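You operate a simulated robot arm through the tools that you are given. There is no shell and no other tool. Be economical: measure what you need, move in short steps, check, and stop when the job is done.

Carry out the task below with a simulated two-armed robot. There is one attempt and no reset: what you move stays moved.

Task
Change the empty tube on the roll stand for the kitchen roll.
Fine: hold the stand while pulling its knob off; tube in the paper bin, knob pressed back on.

The check looks at the end state, three seconds after you hand in, the way a careful person would. Anything else that was tipped, shoved, dropped, spilled or broken makes it a failure.

Robot
Two 6-joint arms with two-finger parallel grippers on one trunk, on a base that drives. Base frame: it is fixed to the floor where the robot stands at the start and does not move with it; the origin is under the middle of the robot, x ahead of it, y to its left, z up; the surface under the hand at the start is at about z = 0.88. Units: m, rad, N and s.
The left shoulder is at the start at [0.06, 0.187, 1.272], the right one opposite. With the tool pointing down near the work surface each hand reaches from about 0.1 to 0.6 m from the robot's upright axis, wherever it stands, measured 20 degrees to its own side. Places, roughly: paper bin [0.4, -0.5, 1]; post of the roll stand [0.5, 0.1, 0.9]; work counter [0.6, 0.4, 0.9]. Payload 1.57 kg a hand.
The TCP of each hand is the grasp point between the finger pads, 0.03 m short of the fingertips. In the tool frame z runs along the fingers and y along their closing line. Largest opening 0.11 m; finger width 0.024, thickness 0.012; the body of the gripper, 0.048 by 0.112 m, starts 0.078 m behind the TCP.
Orientation is that of the tool frame in the base frame, as [roll, pitch, yaw] about the fixed x, y, z axes, in that order (R = Rz(yaw) Ry(pitch) Rx(roll)). With the fingers straight down and closing along the base's y, the tool's x points along the base's -x, its y along +y and its z along -z.

Tools
- The arms move only by the tool move_arm. It takes "left_deltas", "right_deltas" or both (then of equal length, played together; a hand with none holds still); each is one flat list of numbers, 7 for each row, row after row: the shift along the tool's x, y, z in m, then the turn, a rotation vector about the tool's x, y, z in rad, then the opening, from 0 (shut) to 1 (fully open). In form: [tx, ty, tz, wx, wy, wz, hand, tx, ty, tz, wx, wy, wz, hand, ...]. A call has 1 to 12 rows; each row is the pose to reach, as a shift and turn from the pose commanded when the call began, along the tool's axes at that moment. Each row takes 0.2 s and may step no farther than 0.05 m and 0.15 rad from the row before; otherwise, or with a gripper value out of range, the whole call is refused. Where a pose cannot be reached the arm comes as near as it can. A force on the tool above 90 N (or 10 N above the force at the start of the call, whichever is more), or a blocked arm, ends the call early, and 0.2 s more pass. Each finger travels about 0.153 m/s and halts on what it meets, pressing with about 41 N; the grip force reading is that of the motor and also rises with nothing between the fingers. The clock runs only during rows and for 0.2 s after the last one: add rows that repeat a pose to give the fingers time. The reply holds the time, the measured pose of the TCP, the force on the tool along the base axes, the opening and the grip force, in the units named above and with some noise, with the torque about the TCP (base axes, N m) and any sound that the robot's microphone picked up, and new pictures: "show" is both (left out), scene, wrist or none (wrist: the cameras of the hands that moved).
- Cameras (640 x 400 px; columns grow to the right, rows downward): "scene" is now at [0.009, -0.0155, 1.8376]; the picture's right is [-0.20, -0.98, 0.00], its down [-0.72, 0.15, -0.68] and it looks along [0.67, -0.14, -0.73] (base axes); focal length 272 px, centre (320, 200). "left" rides on the left gripper at [0.07, -0.016, -0.141] in its tool frame; the picture's right is [0.23, 0.97, 0.00], its down [-0.86, 0.20, -0.48] and it looks along [-0.47, 0.11, 0.88] (tool axes); focal length 222 px, centre (320, 200). "right" rides on the right gripper at [0.07, 0.016, -0.141] in its tool frame; the picture's right is [-0.23, 0.97, 0.00], its down [-0.86, -0.20, -0.48] and it looks along [-0.47, -0.11, 0.88] (tool axes); focal length 222 px, centre (320, 200). There is no depth. A picture from a camera that has moved, and an enlarged one, comes with that camera's place and axes in the base frame and with its lens. The place of the scene camera against the robot may be out by one fixed shift of up to 0.025 m in any direction.
- raise_lower(by): slides the trunk up (or, below 0, down) by that many m; the arms and the scene camera ride with it, the base frame stays. It gives what a move gives, with no picture.
- drive_base(legs): drives the robot by 1 to 6 legs, each [ahead, left, turn to the left] in m, m and rad, along the robot's own axes; the way and the turn of a leg run together, so that a leg with both is an arc; at most 1.5 m and 3.142 rad a leg. The arms and the cameras ride along, it lands a little off, and it stops where it bumps. It gives what a move gives, and a new picture of the scene camera.
- aim_head(pan, tilt): turns the head with the scene camera to pan (to the left, within 1.501 rad either way) and tilt (down, from -0.506 to 1.204), counted from straight ahead of the robot. It gives what a move gives, and a new picture of the scene camera.
- close_up(camera, box): a new picture of the part [left, top, right, bottom] of that camera's present view, enlarged. The clock stands still meanwhile.
- sign_off(): hands the job in; it is judged then, once.

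Go step by step. Nothing tells you exact positions but the pictures and the camera data: compare them with the known pose of the tool, close in by small moves and look again before you grip or let go. The budget is 120 turns and 260 pictures, counting those below and the enlarged ones. Unless the task says otherwise, let go and move clear before handing in, and close with one line.

The tools are called as a command line: name --argument value ..., lists and objects as JSON in quotes. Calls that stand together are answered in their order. move_arm: Moves the arms, as the interface text tells. Its arguments: {"type":"object","properties":{"left_deltas":{"type":"array"},"right_deltas":{"type":"array"},"show":{"type":"string","enum":["both","scene","wrist","none"]}},"required":[]} The other tools are called the same way: raise_lower (by) slides the trunk up or down; drive_base (legs) drives the base; aim_head (pan, tilt) turns the head that bears the scene camera; close_up (camera, box) takes an enlarged picture of a part of a camera's view; sign_off () hands the job in.

At the start:

```text
clock: 0.0
left_eef_pos: [0.3102, 0.1459, 1.5089]
left_tool_rot: [3.141, 0.002, 3.141]
left_contact_force: [-0.5, 1.0, -0.7]
left_torque: [0.0, 0.04, -0.03]
left_finger_gap: 0.11
left_grasp_force: 0.2
right_eef_pos: [0.3142, -0.1388, 1.5081]
right_tool_rot: [3.142, 0.0, -3.142]
right_contact_force: [0.4, -0.1, -1.1]
right_torque: [-0.01, 0.01, -0.04]
right_finger_gap: 0.1099
right_grasp_force: 0.0
trunk travel left (down, up): [-0.9, 0.09]
robot x, y, heading: [-0.0033, -0.0026, 0.002]
head pan, tilt: [-0.201, 0.82]
```

scene: 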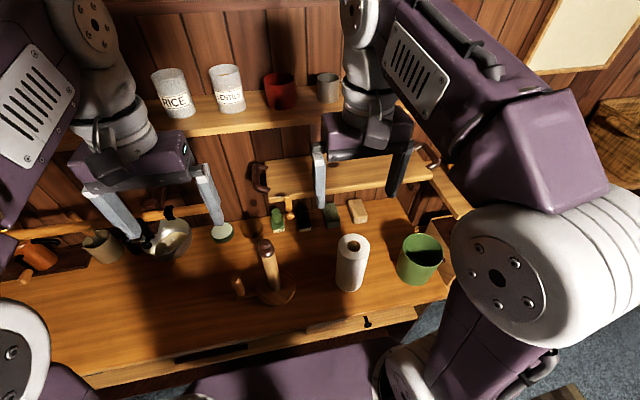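
right: 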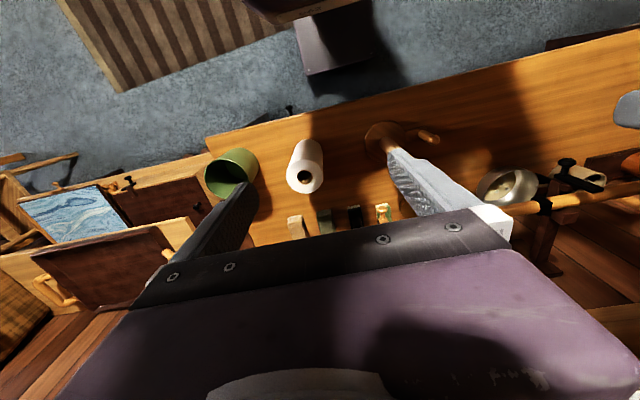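
left: 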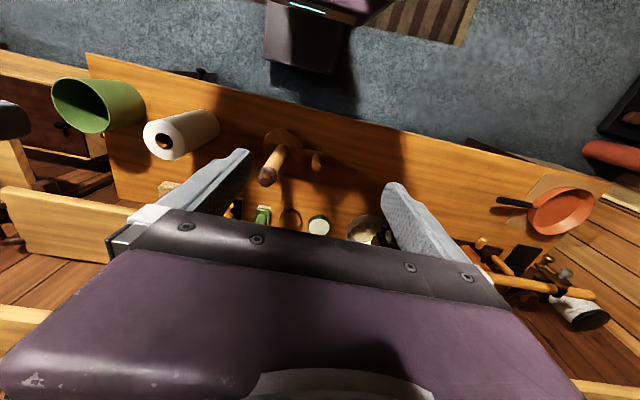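

I see the roll stand (wooden post with a knob and a side arm), the white kitchen roll and the green bin to its right. First I take enlarged views to measure.

close_up --camera "scene" --box '[210, 200, 370, 310]'

close_up --camera "left" --box '[40, 60, 360, 260]'

close_up --camera "right" --box '[190, 90, 510, 290]'

```text
3.64 times, centred on (290, 255) of scene
camera zoom: at [0.009, -0.0155, 1.8376], right [-0.2, -0.98, 0.0], down [-0.72, 0.15, -0.68], along [0.67, -0.14, -0.73], focal length 991 px, centre (429, 0)
```

zoom: 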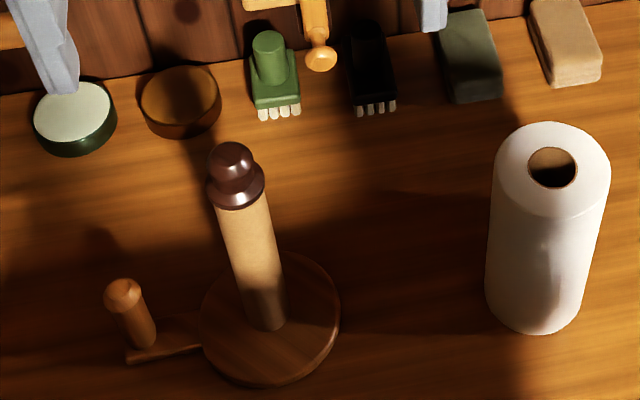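

```text
2.00 times, centred on (200, 160) of left
camera zoom: at [0.242, 0.1293, 1.6498], right [-0.23, 0.97, 0.0], down [0.86, 0.2, 0.48], along [0.47, 0.11, -0.88], focal length 444 px, centre (560, 280)
```

zoom: 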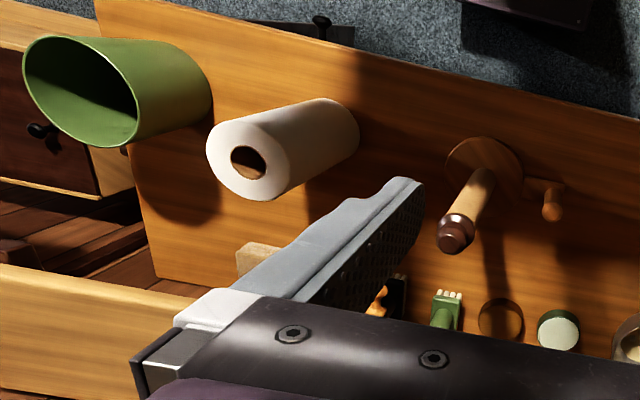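

```text
2.00 times, centred on (350, 190) of right
camera zoom: at [0.2447, -0.1204, 1.6503], right [0.23, 0.97, 0.0], down [0.86, -0.2, 0.48], along [0.47, -0.11, -0.88], focal length 444 px, centre (260, 220)
```

zoom: 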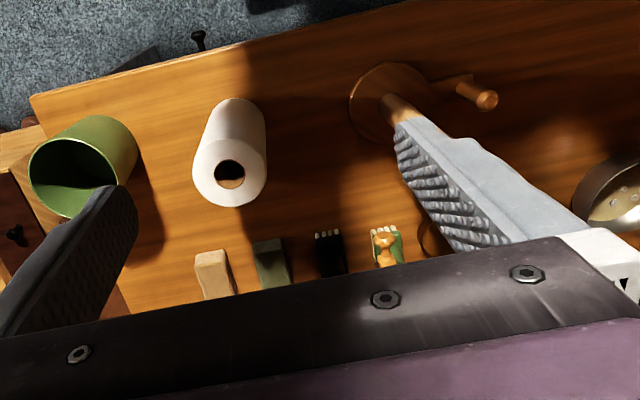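

The stand's post is at about (0.468, 0.054), knob top about z 1.18. Its side peg is at about (0.468, 0.170) with its top near 1.0, and it looks like a good handle for the left hand. I bring the left hand above the peg and look again.

move_arm --left_deltas '[-0.02, 0.003, 0.039, 0, 0, 0, 1, -0.04, 0.006, 0.077, 0, 0, 0, 1, -0.06, 0.01, 0.116, 0, 0, 0, 1, -0.08, 0.013, 0.155, 0, 0, 0, 1, -0.1, 0.016, 0.193, 0, 0, 0, 1, -0.12, 0.02, 0.232, 0, 0, 0, 1, -0.14, 0.023, 0.27, 0, 0, 0, 1, -0.158, 0.026, 0.309, 0, 0, 0, 1]'

```text
clock: 1.8
left_eef_pos: [0.4704, 0.1734, 1.1986]
left_tool_rot: [-3.141, 0.0, 3.14]
left_contact_force: [1.1, -0.2, -0.2]
left_torque: [-0.02, 0.06, -0.01]
left_finger_gap: 0.1096
left_grasp_force: 0.1
right_eef_pos: [0.317, -0.1357, 1.5089]
right_tool_rot: [-3.142, -0.001, -3.141]
right_contact_force: [0.5, 0.2, 0.5]
right_torque: [0.0, 0.03, -0.01]
right_finger_gap: 0.1098
right_grasp_force: 0.0
trunk travel left (down, up): [-0.9, 0.09]
robot x, y, heading: [0.0003, 0.0021, 0.007]
head pan, tilt: [-0.201, 0.82]
camera scene: at [0.0115, -0.0151, 1.8376], right [-0.2, -0.98, 0.0], down [-0.72, 0.14, -0.68], along [0.67, -0.14, -0.73], focal length 272 px, centre (320, 200)
camera left: at [0.4009, 0.1577, 1.3391], right [-0.23, 0.97, 0.0], down [0.86, 0.2, 0.48], along [0.47, 0.11, -0.88], focal length 222 px, centre (320, 200)
```

scene: 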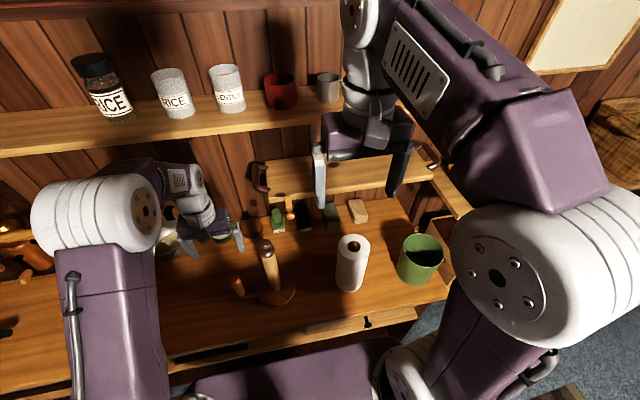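
left: 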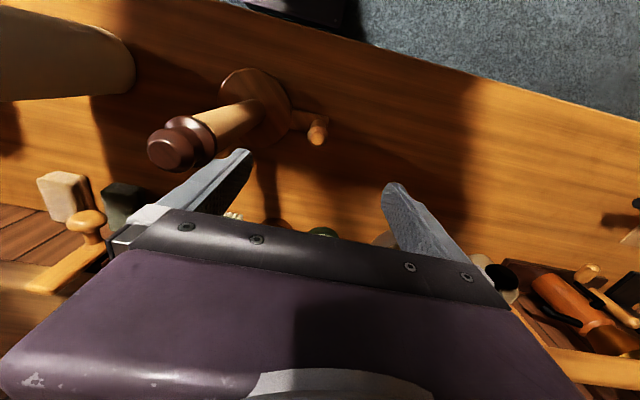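

close_up --camera "left" --box '[130, 50, 370, 200]'

close_up --camera "scene" --box '[210, 220, 450, 320]'

```text
2.67 times, centred on (250, 125) of left
camera zoom: at [0.4009, 0.1577, 1.3391], right [-0.23, 0.97, 0.0], down [0.86, 0.2, 0.48], along [0.47, 0.11, -0.88], focal length 592 px, centre (507, 400)
```

zoom: 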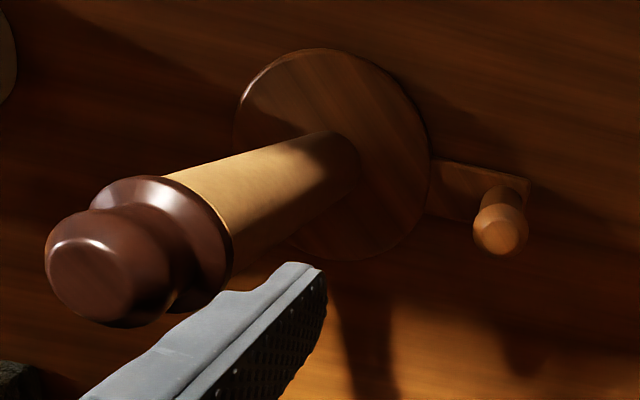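

```text
2.67 times, centred on (330, 270) of scene
camera zoom: at [0.0115, -0.0151, 1.8376], right [-0.2, -0.98, 0.0], down [-0.72, 0.14, -0.68], along [0.67, -0.14, -0.73], focal length 726 px, centre (293, 13)
```

zoom: 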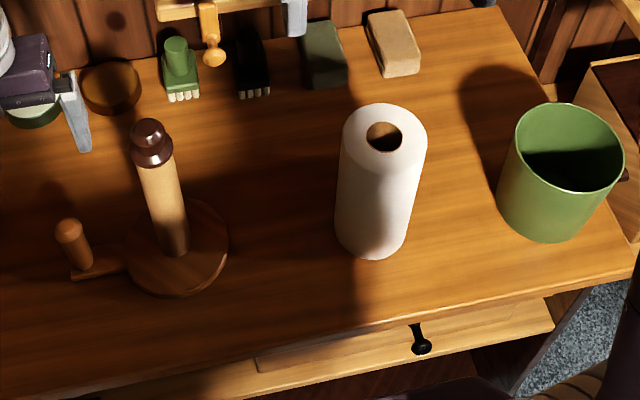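

Peg refined to about (0.477, 0.172); knob flange around z 1.125 and its top at 1.176. I lower the open left hand over the peg and check.

move_arm --left_deltas '[-0.003, 0, 0.045, 0, 0, 0, 0.8, -0.006, -0.001, 0.09, 0, 0, 0, 0.8, -0.006, -0.001, 0.135, 0, 0, 0, 0.8, -0.006, -0.001, 0.18, 0, 0, 0, 0.8, -0.006, -0.001, 0.215, 0, 0, 0, 0.8, -0.006, -0.001, 0.235, 0, 0, 0, 0.8]'

```text
clock: 3.2
left_eef_pos: [0.4744, 0.1699, 0.9644]
left_tool_rot: [3.14, 0.004, 3.141]
left_contact_force: [-0.6, 0.2, 0.1]
left_torque: [-0.01, -0.05, -0.02]
left_finger_gap: 0.0881
left_grasp_force: 0.0
right_eef_pos: [0.3151, -0.1361, 1.5088]
right_tool_rot: [3.141, -0.001, -3.14]
right_contact_force: [-0.1, 0.4, 0.3]
right_torque: [0.0, 0.01, 0.0]
right_finger_gap: 0.1099
right_grasp_force: 0.1
trunk travel left (down, up): [-0.9, 0.09]
robot x, y, heading: [-0.0006, -0.0011, 0.004]
head pan, tilt: [-0.201, 0.82]
camera scene: at [0.0094, -0.0154, 1.8376], right [-0.2, -0.98, 0.0], down [-0.72, 0.15, -0.68], along [0.67, -0.14, -0.73], focal length 272 px, centre (320, 200)
camera left: at [0.4057, 0.153, 1.1048], right [-0.23, 0.97, 0.0], down [0.85, 0.2, 0.48], along [0.47, 0.11, -0.88], focal length 222 px, centre (320, 200)
```

scene: 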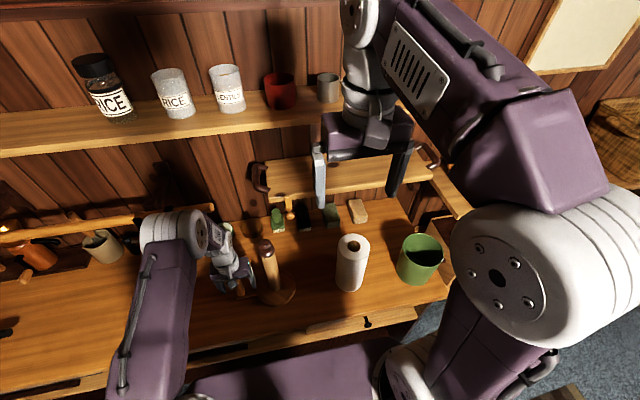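
left: 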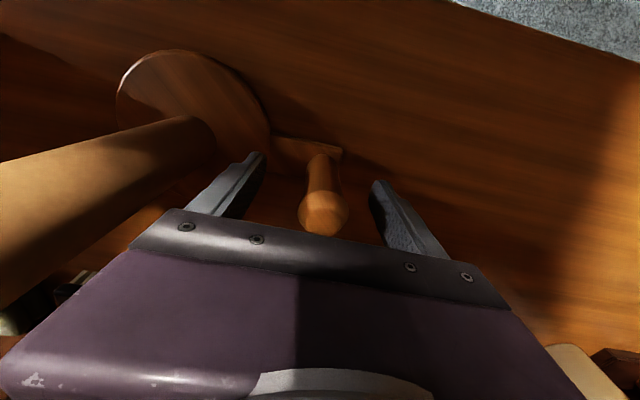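

The peg stands midway between the fingers with its top at about z 0.986. I lower a touch and close the left hand on it.

move_arm --left_deltas '[-0.002, 0, 0.009, 0, 0, 0, 0.8, -0.002, 0, 0.009, 0, 0, 0, 0.5, -0.002, 0, 0.009, 0, 0, 0, 0.3, -0.002, 0, 0.009, 0, 0, 0, 0, -0.002, 0, 0.009, 0, 0, 0, 0, -0.002, 0, 0.009, 0, 0, 0, 0]'

```text
clock: 4.6
left_eef_pos: [0.4764, 0.1708, 0.9545]
left_tool_rot: [-3.141, 0.002, -3.141]
left_contact_force: [-0.5, 0.2, 0.7]
left_torque: [-0.1, -0.3, -0.04]
left_finger_gap: 0.0295
left_grasp_force: 39.4
right_eef_pos: [0.3151, -0.1367, 1.5086]
right_tool_rot: [3.141, -0.002, 3.141]
right_contact_force: [-0.4, 0.3, -0.8]
right_torque: [-0.01, -0.03, -0.04]
right_finger_gap: 0.1101
right_grasp_force: 0.0
trunk travel left (down, up): [-0.9, 0.09]
robot x, y, heading: [0.0007, 0.0013, 0.004]
head pan, tilt: [-0.201, 0.82]
camera scene: at [0.0093, -0.0153, 1.8376], right [-0.2, -0.98, 0.0], down [-0.72, 0.15, -0.68], along [0.67, -0.14, -0.73], focal length 272 px, centre (320, 200)
camera left: at [0.4068, 0.1538, 1.0961], right [-0.23, 0.97, 0.0], down [0.86, 0.2, 0.48], along [0.47, 0.11, -0.88], focal length 222 px, centre (320, 200)
```

scene: 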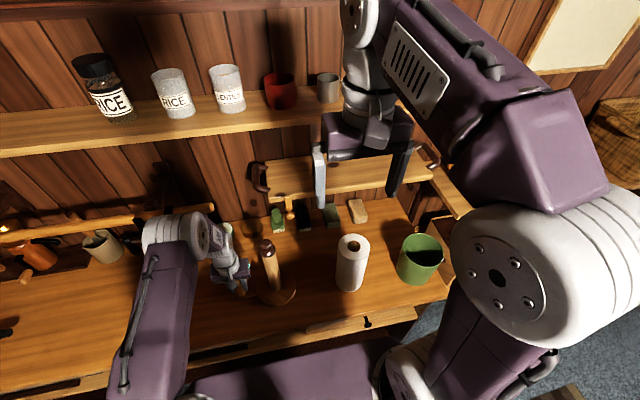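
left: 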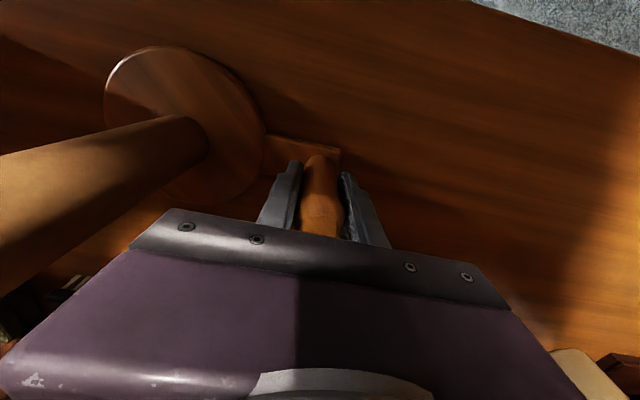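

The peg is gripped (39 N). Now the right hand goes above the knob, turned 90° so that it closes along base x and keeps clear of the left arm.

move_arm --right_deltas '[-0.0145, 0.0175, 0.018, 0, 0, -0.1428, 1, -0.029, 0.035, 0.036, 0, 0, -0.2856, 1, -0.0436, 0.0524, 0.0545, 0, 0, -0.4284, 1, -0.058, 0.07, 0.073, 0, 0, -0.5712, 1, -0.0727, 0.0873, 0.091, 0, 0, -0.714, 1, -0.0873, 0.105, 0.109, 0, 0, -0.8568, 1, -0.102, 0.122, 0.127, 0, 0, -0.9996, 1, -0.116, 0.14, 0.145, 0, 0, -1.1424, 1, -0.131, 0.157, 0.164, 0, 0, -1.2852, 1, -0.1455, 0.1745, 0.182, 0, 0, -1.428, 1, -0.16, 0.192, 0.2, 0, 0, -1.5708, 1]'

```text
clock: 7.0
left_eef_pos: [0.4761, 0.1697, 0.9556]
left_tool_rot: [3.141, -0.002, -3.14]
left_contact_force: [-0.1, 0.5, 0.1]
left_torque: [0.53, 0.07, 0.01]
left_finger_gap: 0.0295
left_grasp_force: 38.6
right_eef_pos: [0.4747, 0.0547, 1.3063]
right_tool_rot: [3.14, 0.0, -1.566]
right_contact_force: [-0.6, -1.3, 0.8]
right_torque: [-0.03, 0.03, 0.0]
right_finger_gap: 0.1101
right_grasp_force: 0.1
trunk travel left (down, up): [-0.9, 0.09]
robot x, y, heading: [-0.0018, -0.0008, -0.001]
head pan, tilt: [-0.201, 0.82]
camera scene: at [0.0097, -0.0151, 1.8377], right [-0.2, -0.98, 0.0], down [-0.72, 0.15, -0.68], along [0.67, -0.14, -0.73], focal length 272 px, centre (320, 200)
camera right: at [0.4585, -0.0141, 1.4484], right [-0.97, 0.22, 0.0], down [0.2, 0.86, 0.48], along [0.11, 0.47, -0.88], focal length 222 px, centre (320, 200)
```

scene: 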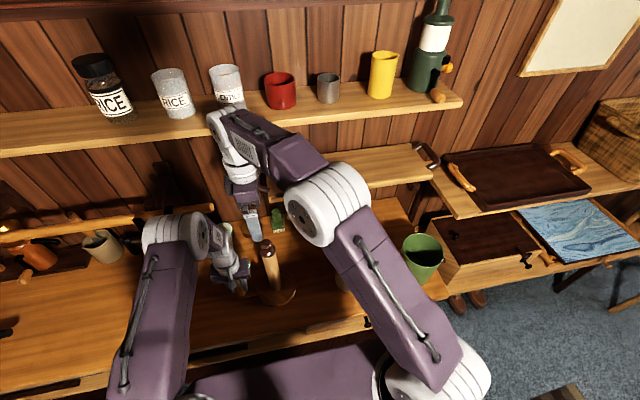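
right: 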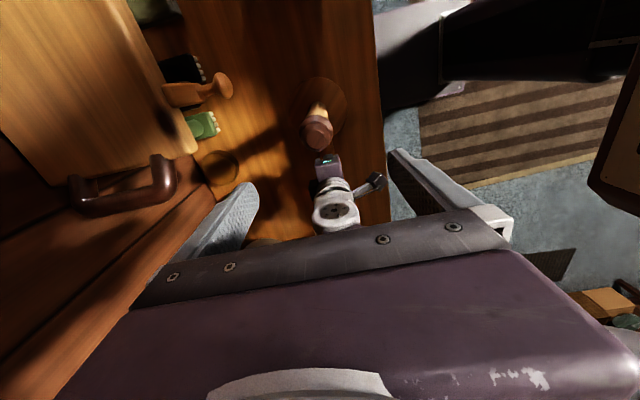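

close_up --camera "right" --box '[240, 60, 400, 160]'

```text
4.00 times, centred on (320, 110) of right
camera zoom: at [0.4585, -0.0141, 1.4484], right [-0.97, 0.22, 0.0], down [0.2, 0.86, 0.48], along [0.11, 0.47, -0.88], focal length 888 px, centre (320, 560)
```

zoom: 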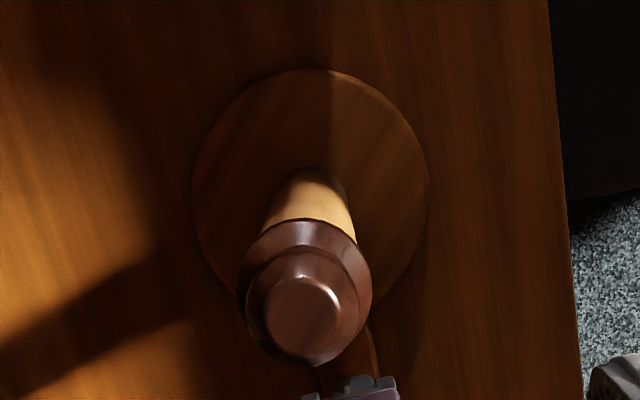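

Knob refined to about (0.478, 0.048), flange near z 1.13. I lower the right hand around it and check before closing.

move_arm --right_deltas '[0.003, -0.001, 0.04, 0, 0, 0, 0.9, 0.006, -0.002, 0.08, 0, 0, 0, 0.9, 0.007, -0.003, 0.12, 0, 0, 0, 0.9, 0.007, -0.003, 0.15, 0, 0, 0, 0.9, 0.007, -0.003, 0.174, 0, 0, 0, 0.9]'

close_up --camera "scene" --box '[190, 200, 350, 310]'

```text
clock: 8.2
left_eef_pos: [0.476, 0.171, 0.9546]
left_tool_rot: [-3.141, -0.001, 3.141]
left_contact_force: [-0.9, 0.7, 0.1]
left_torque: [0.54, 0.03, 0.06]
left_finger_gap: 0.0295
left_grasp_force: 39.5
right_eef_pos: [0.4776, 0.0482, 1.1332]
right_tool_rot: [-3.141, -0.001, -1.571]
right_contact_force: [-0.7, 0.6, 0.1]
right_torque: [0.04, 0.03, -0.01]
right_finger_gap: 0.0989
right_grasp_force: 0.0
trunk travel left (down, up): [-0.9, 0.09]
robot x, y, heading: [0.0015, 0.0012, 0.0]
head pan, tilt: [-0.201, 0.82]
camera scene: at [0.0094, -0.0153, 1.8376], right [-0.2, -0.98, 0.0], down [-0.72, 0.15, -0.68], along [0.67, -0.14, -0.73], focal length 272 px, centre (320, 200)
camera right: at [0.461, -0.0208, 1.2762], right [-0.97, 0.23, 0.0], down [0.2, 0.86, 0.48], along [0.11, 0.47, -0.88], focal length 222 px, centre (320, 200)
```

scene: 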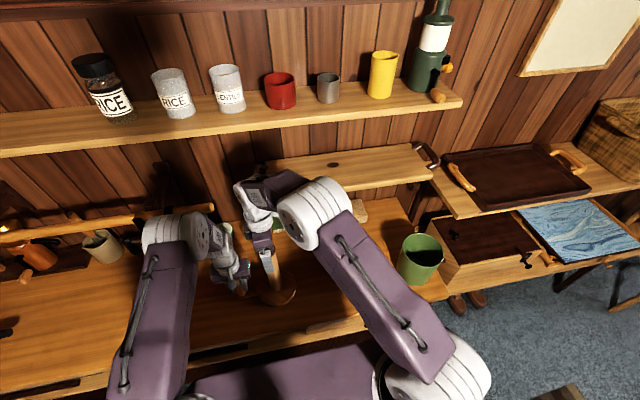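
right: 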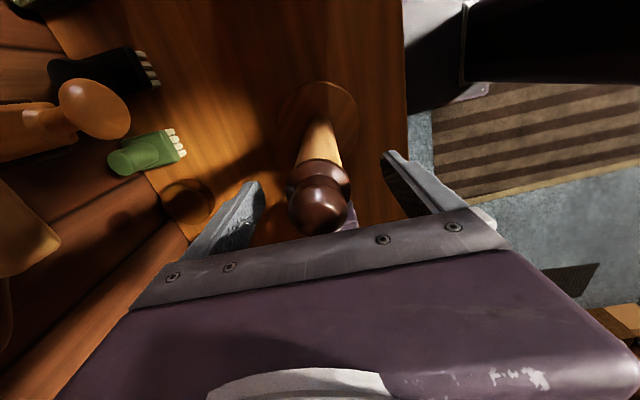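

```text
3.64 times, centred on (270, 255) of scene
camera zoom: at [0.0094, -0.0153, 1.8376], right [-0.2, -0.98, 0.0], down [-0.72, 0.15, -0.68], along [0.67, -0.14, -0.73], focal length 991 px, centre (502, 0)
```

zoom: 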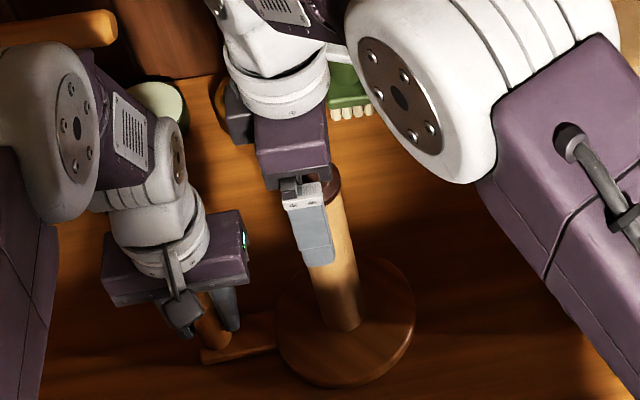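

The knob is between the fingers; its centre is a few millimetres toward −y. I shift 4 mm, lower 5 mm and close.

move_arm --right_deltas '[0.004, 0.001, 0.005, 0, 0, 0, 0.9, 0.004, 0.001, 0.005, 0, 0, 0, 0.6, 0.004, 0.001, 0.005, 0, 0, 0, 0.4, 0.004, 0.001, 0.005, 0, 0, 0, 0, 0.004, 0.001, 0.005, 0, 0, 0, 0, 0.004, 0.001, 0.005, 0, 0, 0, 0]'

close_up --camera "right" --box '[220, 80, 420, 240]'

```text
clock: 9.6
left_eef_pos: [0.4761, 0.1707, 0.954]
left_tool_rot: [-3.14, 0.001, 3.141]
left_contact_force: [-0.3, 0.2, -0.4]
left_torque: [0.38, 0.17, 0.01]
left_finger_gap: 0.0296
left_grasp_force: 39.0
right_eef_pos: [0.4765, 0.0433, 1.1298]
right_tool_rot: [-3.14, 0.0, -1.572]
right_contact_force: [0.5, -0.1, 0.5]
right_torque: [0.01, -0.01, 0.0]
right_finger_gap: 0.0423
right_grasp_force: 41.5
trunk travel left (down, up): [-0.9, 0.09]
robot x, y, heading: [0.0, -0.0007, 0.003]
head pan, tilt: [-0.201, 0.82]
heard: snap
camera scene: at [0.0093, -0.0154, 1.8376], right [-0.2, -0.98, 0.0], down [-0.72, 0.15, -0.68], along [0.67, -0.14, -0.73], focal length 272 px, centre (320, 200)
camera right: at [0.4598, -0.025, 1.2716], right [-0.97, 0.23, 0.0], down [0.2, 0.86, 0.48], along [0.11, 0.47, -0.88], focal length 222 px, centre (320, 200)
```

scene: 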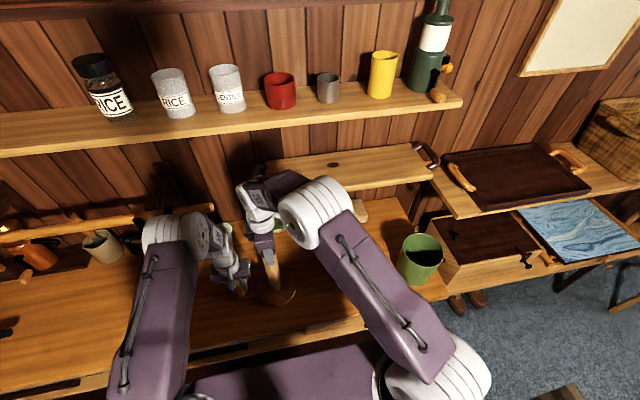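
right: 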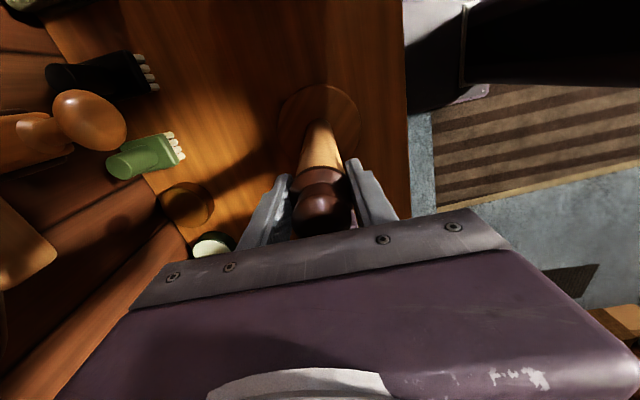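

```text
2.50 times, centred on (320, 160) of right
camera zoom: at [0.4598, -0.025, 1.2716], right [-0.97, 0.23, 0.0], down [0.2, 0.86, 0.48], along [0.11, 0.47, -0.88], focal length 555 px, centre (320, 300)
```

zoom: 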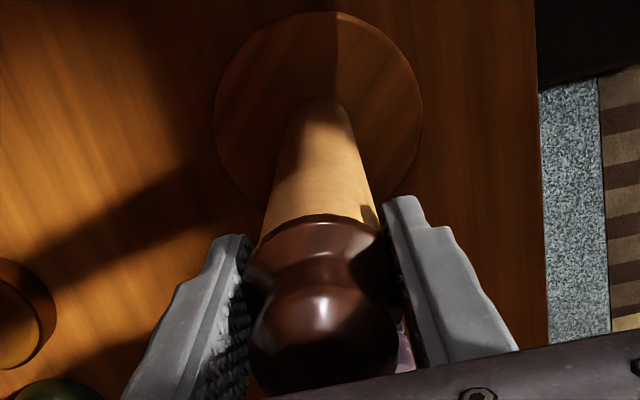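

The flange is gripped at 42 mm and a snap was heard, perhaps the knob's detent. I pull straight up slowly.

move_arm --right_deltas '[0, 0, -0.003, 0, 0, 0, 0, 0, 0, -0.008, 0, 0, 0, 0, 0, 0, -0.016, 0, 0, 0, 0, 0, 0, -0.03, 0, 0, 0, 0, 0, 0, -0.05, 0, 0, 0, 0, 0, 0, -0.07, 0, 0, 0, 0]'

close_up --camera "scene" --box '[190, 180, 350, 310]'

```text
clock: 11.0
left_eef_pos: [0.4763, 0.1696, 0.9557]
left_tool_rot: [-3.14, -0.001, 3.141]
left_contact_force: [-1.8, 0.4, 0.6]
left_torque: [0.54, 0.08, 0.04]
left_finger_gap: 0.0294
left_grasp_force: 38.6
right_eef_pos: [0.4767, 0.0436, 1.2012]
right_tool_rot: [-3.141, -0.002, -1.569]
right_contact_force: [-0.1, -0.6, -0.6]
right_torque: [-0.02, 0.0, -0.02]
right_finger_gap: 0.042
right_grasp_force: 40.7
trunk travel left (down, up): [-0.9, 0.09]
robot x, y, heading: [0.0002, 0.0001, 0.002]
head pan, tilt: [-0.201, 0.82]
camera scene: at [0.0093, -0.0154, 1.8376], right [-0.2, -0.98, 0.0], down [-0.72, 0.15, -0.68], along [0.67, -0.14, -0.73], focal length 272 px, centre (320, 200)
camera right: at [0.4599, -0.0255, 1.3425], right [-0.97, 0.23, 0.0], down [0.2, 0.86, 0.48], along [0.11, 0.47, -0.88], focal length 222 px, centre (320, 200)
```

scene: 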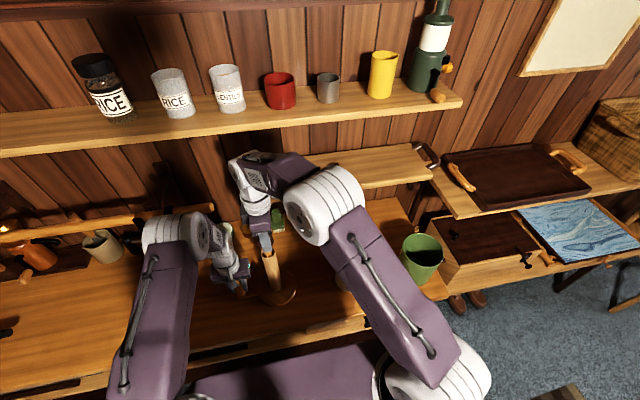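
right: 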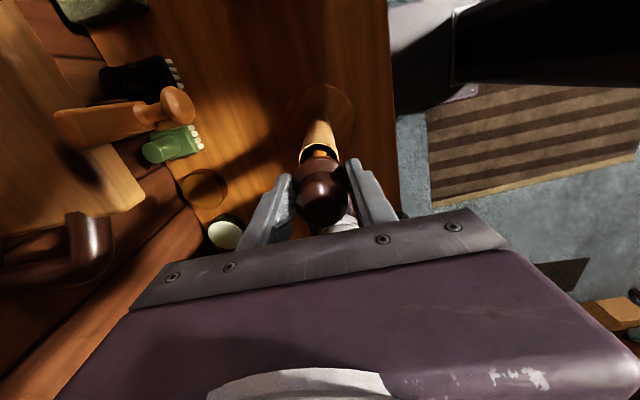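

```text
3.08 times, centred on (270, 245) of scene
camera zoom: at [0.0093, -0.0154, 1.8376], right [-0.2, -0.98, 0.0], down [-0.72, 0.15, -0.68], along [0.67, -0.14, -0.73], focal length 838 px, centre (474, 62)
```

zoom: 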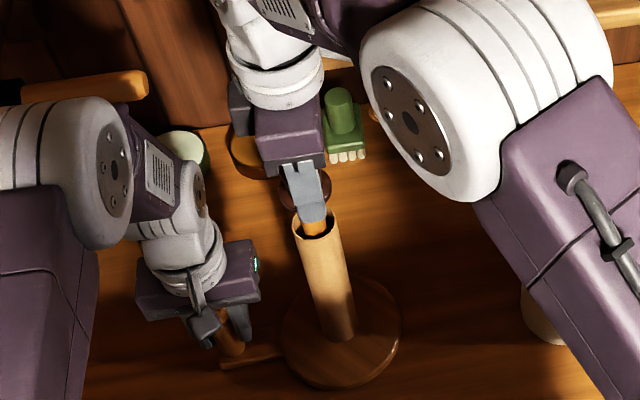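

close_up --camera "right" --box '[240, 80, 400, 240]'

```text
2.50 times, centred on (320, 160) of right
camera zoom: at [0.4599, -0.0255, 1.3425], right [-0.97, 0.23, 0.0], down [0.2, 0.86, 0.48], along [0.11, 0.47, -0.88], focal length 555 px, centre (320, 300)
```

zoom: 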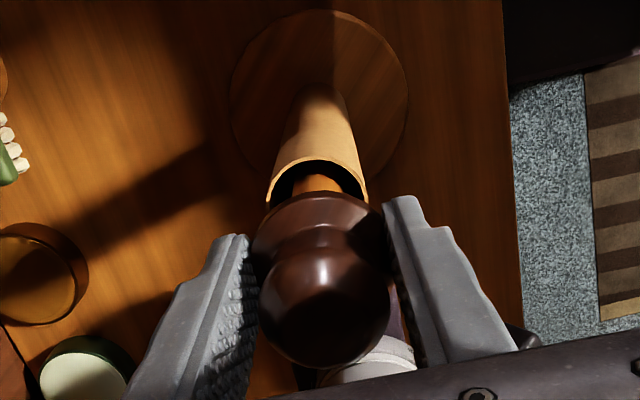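

The knob is off cleanly, but the fingertips reach about 2 cm below it, so it could not be set down flat on the counter. I rest it loosely back on the spigot, regrip it higher by the ball, and lift again.

move_arm --right_deltas '[0, 0, 0.025, 0, 0, 0, 0, 0, 0, 0.045, 0, 0, 0, 0, 0, 0, 0.057, 0, 0, 0, 0, 0, 0, 0.064, 0, 0, 0, 0, 0, 0, 0.066, 0, 0, 0, 0]' --show "wrist"

```text
clock: 12.2
left_eef_pos: [0.4729, 0.1716, 0.957]
left_tool_rot: [-3.142, -0.001, 3.14]
left_contact_force: [-1.5, 0.0, -22.5]
left_torque: [1.2, -0.43, -0.37]
left_finger_gap: 0.0297
left_grasp_force: 38.4
right_eef_pos: [0.4775, 0.0444, 1.1392]
right_tool_rot: [-3.132, 0.005, -1.571]
right_contact_force: [4.5, -1.6, 53.5]
right_torque: [-0.08, -0.07, 0.3]
right_finger_gap: 0.0423
right_grasp_force: 40.8
trunk travel left (down, up): [-0.9, 0.09]
robot x, y, heading: [-0.0018, 0.0011, -0.007]
head pan, tilt: [-0.201, 0.82]
heard: snap
camera right: at [0.4593, -0.0252, 1.2796], right [-0.97, 0.23, -0.01], down [0.19, 0.85, 0.48], along [0.12, 0.47, -0.87], focal length 222 px, centre (320, 200)
```

right: 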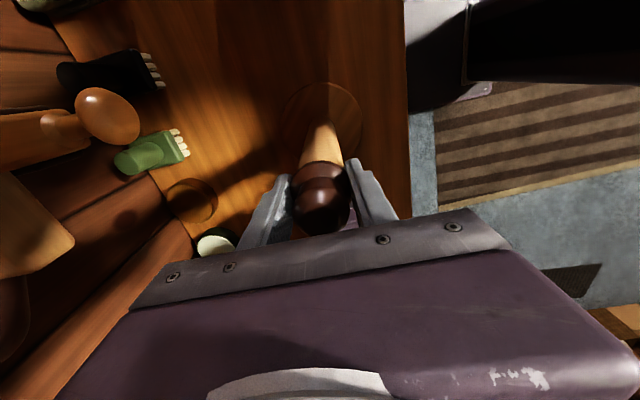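

It snapped back on (53 N). I ease off, open, rise 22 mm and look before regripping on the ball.

move_arm --right_deltas '[0, 0, -0.004, 0, 0, 0, 0, 0, 0, -0.004, 0, 0, 0, 0.4, 0, 0, -0.004, 0, 0, 0, 0.8, 0, 0, -0.015, 0, 0, 0, 0.8, 0, 0, -0.025, 0, 0, 0, 0.8]'

close_up --camera "right" --box '[220, 80, 420, 240]'

close_up --camera "scene" --box '[190, 180, 350, 310]'

```text
clock: 13.4
left_eef_pos: [0.4768, 0.1704, 0.9566]
left_tool_rot: [3.141, 0.005, 3.142]
left_contact_force: [3.1, -0.3, 11.2]
left_torque: [-1.29, 0.8, 0.32]
left_finger_gap: 0.0297
left_grasp_force: 38.7
right_eef_pos: [0.476, 0.0422, 1.1587]
right_tool_rot: [3.141, 0.0, -1.572]
right_contact_force: [-0.4, 1.0, 0.1]
right_torque: [0.02, -0.02, 0.01]
right_finger_gap: 0.0881
right_grasp_force: 0.0
trunk travel left (down, up): [-0.9, 0.09]
robot x, y, heading: [-0.0003, 0.0012, 0.003]
head pan, tilt: [-0.201, 0.82]
camera scene: at [0.0086, -0.0157, 1.8377], right [-0.2, -0.98, 0.0], down [-0.72, 0.15, -0.68], along [0.67, -0.14, -0.73], focal length 272 px, centre (320, 200)
camera right: at [0.4593, -0.026, 1.3008], right [-0.97, 0.23, 0.0], down [0.2, 0.86, 0.48], along [0.11, 0.47, -0.88], focal length 222 px, centre (320, 200)
```

scene: 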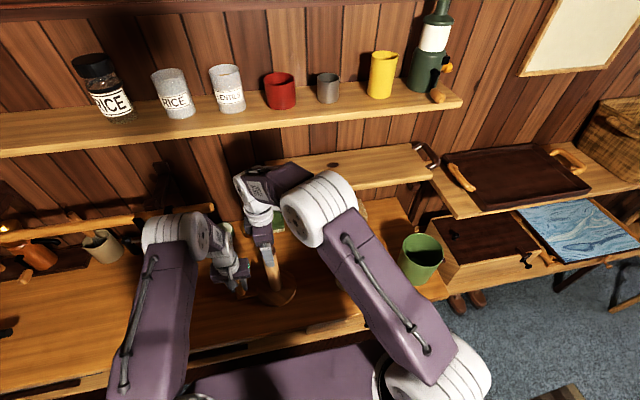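
right: 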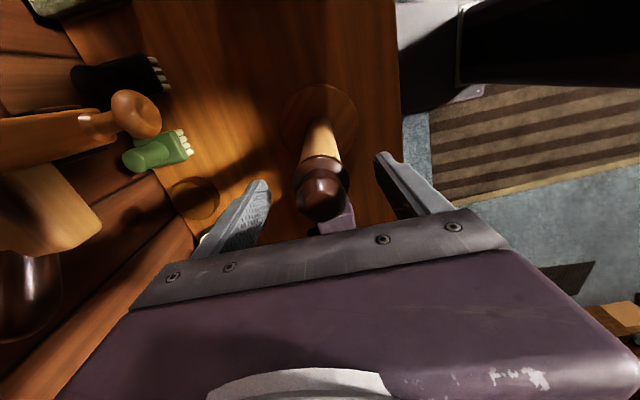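

```text
2.50 times, centred on (320, 160) of right
camera zoom: at [0.4593, -0.026, 1.3008], right [-0.97, 0.23, 0.0], down [0.2, 0.86, 0.48], along [0.11, 0.47, -0.88], focal length 555 px, centre (320, 300)
```

zoom: 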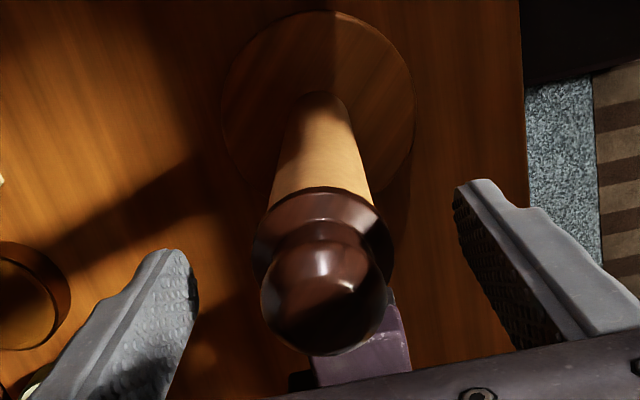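

```text
3.08 times, centred on (270, 245) of scene
camera zoom: at [0.0086, -0.0157, 1.8377], right [-0.2, -0.98, 0.0], down [-0.72, 0.15, -0.68], along [0.67, -0.14, -0.73], focal length 838 px, centre (474, 62)
```

zoom: 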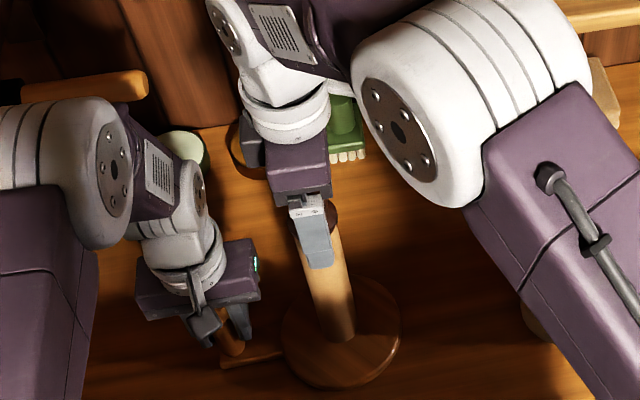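

move_arm --right_deltas '[0, 0, 0, 0, 0, 0, 0.4, 0, 0, 0, 0, 0, 0, 0.2, 0, 0, 0, 0, 0, 0, 0, 0, 0, 0, 0, 0, 0, 0]' --show "wrist"

close_up --camera "right" --box '[220, 80, 420, 240]'

```text
clock: 14.4
left_eef_pos: [0.4772, 0.171, 0.9554]
left_tool_rot: [-3.141, 0.003, 3.142]
left_contact_force: [5.7, 1.5, 16.8]
left_torque: [-1.12, 0.7, 0.23]
left_finger_gap: 0.0298
left_grasp_force: 39.2
right_eef_pos: [0.476, 0.0428, 1.1593]
right_tool_rot: [3.141, 0.0, -1.571]
right_contact_force: [-0.8, 0.1, 0.2]
right_torque: [0.02, 0.03, 0.02]
right_finger_gap: 0.0422
right_grasp_force: 40.5
trunk travel left (down, up): [-0.9, 0.09]
robot x, y, heading: [-0.0002, -0.0012, 0.001]
head pan, tilt: [-0.201, 0.82]
heard: snap
camera right: at [0.4594, -0.0256, 1.3007], right [-0.97, 0.23, 0.0], down [0.2, 0.86, 0.48], along [0.11, 0.47, -0.88], focal length 222 px, centre (320, 200)
```

right: 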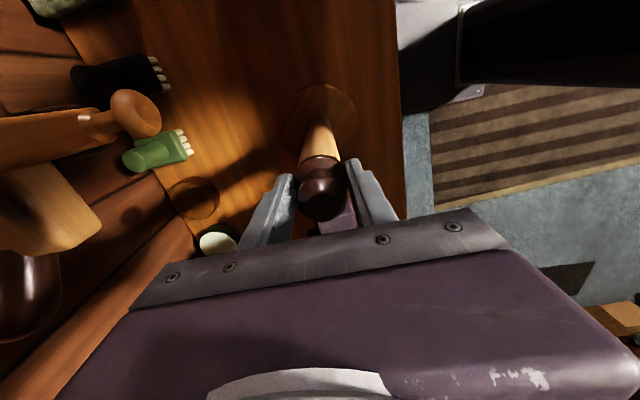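

```text
2.50 times, centred on (320, 160) of right
camera zoom: at [0.4594, -0.0256, 1.3007], right [-0.97, 0.23, 0.0], down [0.2, 0.86, 0.48], along [0.11, 0.47, -0.88], focal length 555 px, centre (320, 300)
```

zoom: 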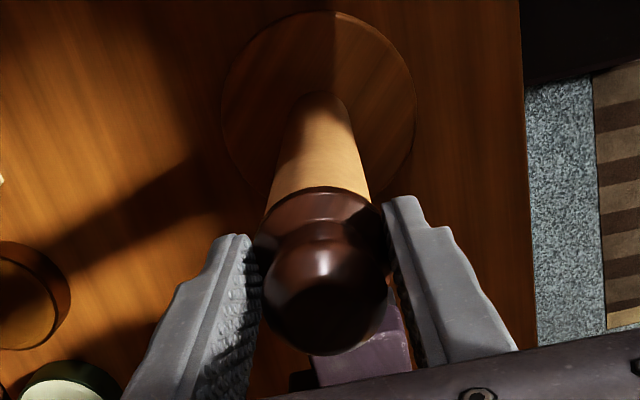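

move_arm --right_deltas '[0, 0, -0.003, 0, 0, 0, 0, 0, 0, -0.008, 0, 0, 0, 0, 0, 0, -0.016, 0, 0, 0, 0, 0, 0, -0.03, 0, 0, 0, 0, 0, 0, -0.05, 0, 0, 0, 0, 0, 0, -0.08, 0, 0, 0, 0]'

close_up --camera "right" --box '[220, 80, 420, 240]'

close_up --camera "scene" --box '[190, 180, 350, 310]'

```text
clock: 15.8
left_eef_pos: [0.4759, 0.1696, 0.9557]
left_tool_rot: [3.141, 0.002, -3.141]
left_contact_force: [7.2, 4.5, 18.3]
left_torque: [-0.93, 0.61, 0.27]
left_finger_gap: 0.0296
left_grasp_force: 39.3
right_eef_pos: [0.4772, 0.0452, 1.2388]
right_tool_rot: [3.141, -0.001, -1.572]
right_contact_force: [-1.0, 0.0, -0.1]
right_torque: [-0.04, -0.06, 0.02]
right_finger_gap: 0.042
right_grasp_force: 40.8
trunk travel left (down, up): [-0.9, 0.09]
robot x, y, heading: [-0.0012, 0.0014, 0.002]
head pan, tilt: [-0.201, 0.82]
camera scene: at [0.0082, -0.015, 1.8376], right [-0.2, -0.98, 0.0], down [-0.72, 0.14, -0.68], along [0.67, -0.14, -0.73], focal length 272 px, centre (320, 200)
camera right: at [0.4604, -0.024, 1.3807], right [-0.97, 0.23, 0.0], down [0.2, 0.86, 0.48], along [0.11, 0.47, -0.88], focal length 222 px, centre (320, 200)
```

scene: 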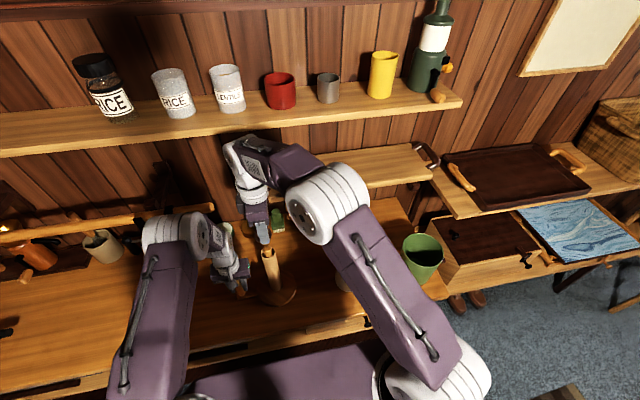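
right: 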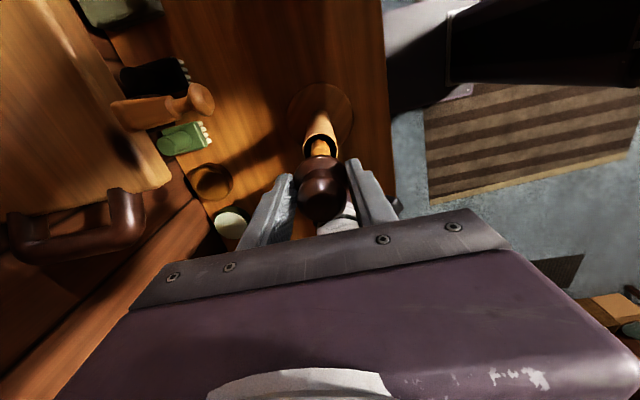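

```text
2.50 times, centred on (320, 160) of right
camera zoom: at [0.4604, -0.024, 1.3807], right [-0.97, 0.23, 0.0], down [0.2, 0.86, 0.48], along [0.11, 0.47, -0.88], focal length 555 px, centre (320, 300)
```

zoom: 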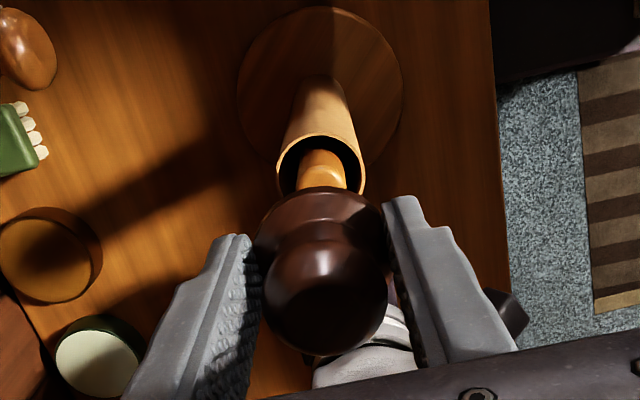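

```text
3.08 times, centred on (270, 245) of scene
camera zoom: at [0.0082, -0.015, 1.8376], right [-0.2, -0.98, 0.0], down [-0.72, 0.14, -0.68], along [0.67, -0.14, -0.73], focal length 838 px, centre (474, 62)
```

zoom: 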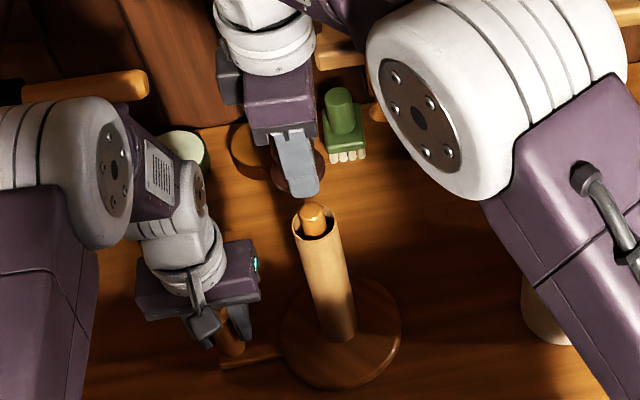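

The knob is off again, held lower in the fingers. I release the peg with the left hand and move it up and away, while the right hand carries the knob to the clear spot between stand and roll, turning back so the scene camera can see it.

move_arm --left_deltas '[0, 0, 0, 0, 0, 0, 0.3, 0, 0, 0, 0, 0, 0, 0.55, 0, 0, 0, 0, 0, 0, 0.6, 0, 0, -0.03, 0, 0, 0, 0.6, 0, 0, -0.07, 0, 0, 0, 0.6, 0, 0.01, -0.11, 0, 0, 0, 0.6, 0, 0.03, -0.15, 0, 0, 0, 0.6, 0.01, 0.05, -0.19, 0, 0, 0, 0.6, 0.02, 0.07, -0.23, 0, 0, 0, 0.8, 0.03, 0.09, -0.27, 0, 0, 0, 0.8, 0.04, 0.11, -0.3, 0, 0, 0, 0.8]' --right_deltas '[0.011, 0.003, 0, 0, 0, 0.1428, 0, 0.022, 0.007, 0, 0, 0, 0.2856, 0, 0.034, 0.01, 0, 0, 0, 0.4284, 0, 0.045, 0.013, 0, 0, 0, 0.5712, 0, 0.057, 0.017, 0, 0, 0, 0.714, 0, 0.068, 0.02, 0, 0, 0, 0.8568, 0, 0.08, 0.024, 0, 0, 0, 0.9996, 0, 0.091, 0.027, 0, 0, 0, 1.1424, 0, 0.102, 0.03, 0.01, 0, 0, 1.2852, 0, 0.114, 0.034, 0.02, 0, 0, 1.428, 0, 0.125, 0.037, 0.03, 0, 0, 1.5708, 0]'

close_up --camera "scene" --box '[220, 180, 380, 310]'

```text
clock: 18.2
left_eef_pos: [0.435, 0.2804, 1.257]
left_tool_rot: [-3.141, 0.0, 3.141]
left_contact_force: [-0.3, 0.2, 0.9]
left_torque: [-0.01, -0.02, -0.01]
left_finger_gap: 0.088
left_grasp_force: 0.1
right_eef_pos: [0.4383, -0.0811, 1.2101]
right_tool_rot: [3.141, 0.001, 3.139]
right_contact_force: [0.1, -0.1, -0.9]
right_torque: [0.01, 0.01, 0.0]
right_finger_gap: 0.042
right_grasp_force: 40.8
trunk travel left (down, up): [-0.9, 0.09]
robot x, y, heading: [-0.0007, -0.0015, 0.001]
head pan, tilt: [-0.201, 0.82]
camera scene: at [0.0074, -0.0154, 1.8376], right [-0.2, -0.98, 0.0], down [-0.72, 0.15, -0.68], along [0.67, -0.14, -0.73], focal length 272 px, centre (320, 200)
camera right: at [0.3682, -0.0651, 1.3504], right [0.23, 0.97, 0.0], down [0.85, -0.2, 0.48], along [0.47, -0.11, -0.88], focal length 222 px, centre (320, 200)
camera left: at [0.3665, 0.2639, 1.3983], right [-0.23, 0.97, 0.0], down [0.86, 0.2, 0.48], along [0.47, 0.11, -0.88], focal length 222 px, centre (320, 200)
```

scene: 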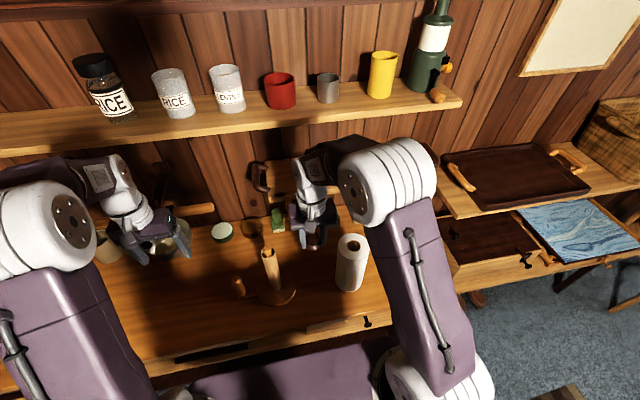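
right: 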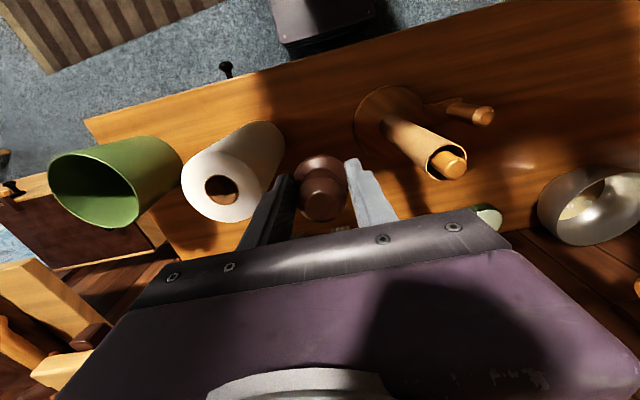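
left: 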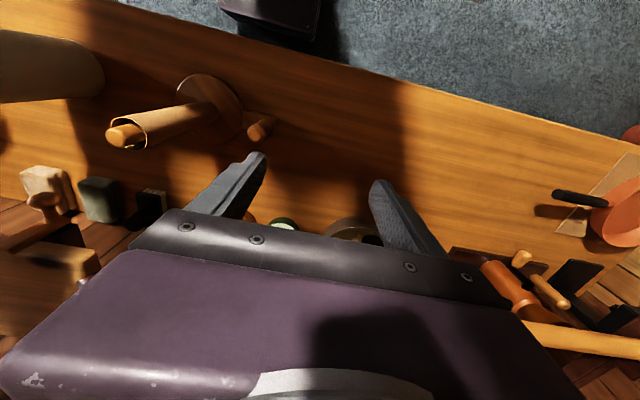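

```text
3.08 times, centred on (300, 245) of scene
camera zoom: at [0.0074, -0.0154, 1.8376], right [-0.2, -0.98, 0.0], down [-0.72, 0.15, -0.68], along [0.67, -0.14, -0.73], focal length 838 px, centre (382, 62)
```

zoom: 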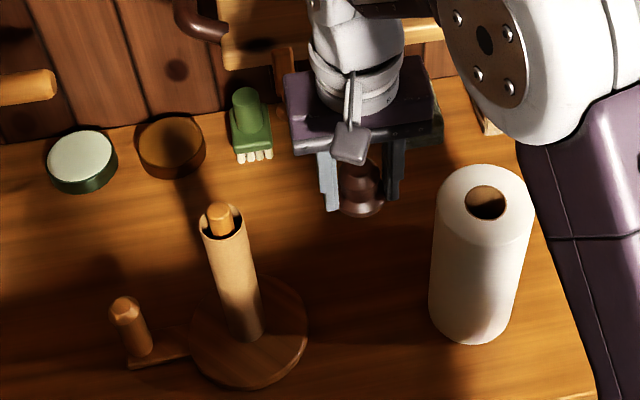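

The knob's underside is level with the fingertips, good. But lowering here would put the right elbow over the paper roll; I will raise the right hand, retract the left, then drive the base about 0.18 m left so the elbow stays clear.

move_arm --left_deltas '[0.02, -0.01, -0.03, 0, 0, 0, 0.8, 0.05, -0.025, -0.06, 0, 0, 0, 0.8, 0.08, -0.04, -0.09, 0, 0, 0, 0.8, 0.11, -0.06, -0.12, 0, 0, 0, 0.8, 0.135, -0.08, -0.16, 0, 0, 0, 0.8, 0.135, -0.08, -0.2, 0, 0, 0, 0.8]' --right_deltas '[0.01, -0.01, -0.03, 0, 0, 0, 0, 0.02, -0.02, -0.06, 0, 0, 0, 0, 0.03, -0.03, -0.09, 0, 0, 0, 0, 0.04, -0.05, -0.12, 0, 0, 0, 0, 0.05, -0.07, -0.15, 0, 0, 0, 0, 0.06, -0.09, -0.18, 0, 0, 0, 0]' --show "none"

drive_base --legs '[[0, 0.18, 0]]'

```text
refused: row 5 steps farther than a row can; nothing moved
```

```text
clock: 19.7
left_eef_pos: [0.4378, 0.4558, 1.2582]
left_tool_rot: [3.137, 0.001, 3.139]
left_contact_force: [-0.7, -1.0, -0.6]
left_torque: [0.05, -0.01, 0.01]
left_finger_gap: 0.0878
left_grasp_force: 0.1
right_eef_pos: [0.4395, 0.0926, 1.2087]
right_tool_rot: [3.137, -0.001, 3.139]
right_contact_force: [0.3, 0.0, -0.4]
right_torque: [0.06, 0.02, 0.0]
right_finger_gap: 0.0418
right_grasp_force: 40.8
trunk travel left (down, up): [-0.9, 0.09]
robot x, y, heading: [0.0033, 0.1786, 0.0]
head pan, tilt: [-0.201, 0.82]
camera scene: at [0.0092, 0.1582, 1.8375], right [-0.2, -0.98, 0.0], down [-0.72, 0.15, -0.68], along [0.67, -0.13, -0.73], focal length 272 px, centre (320, 200)
```

scene: 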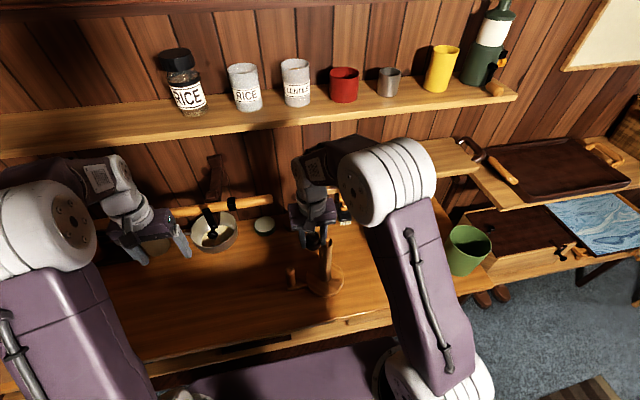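

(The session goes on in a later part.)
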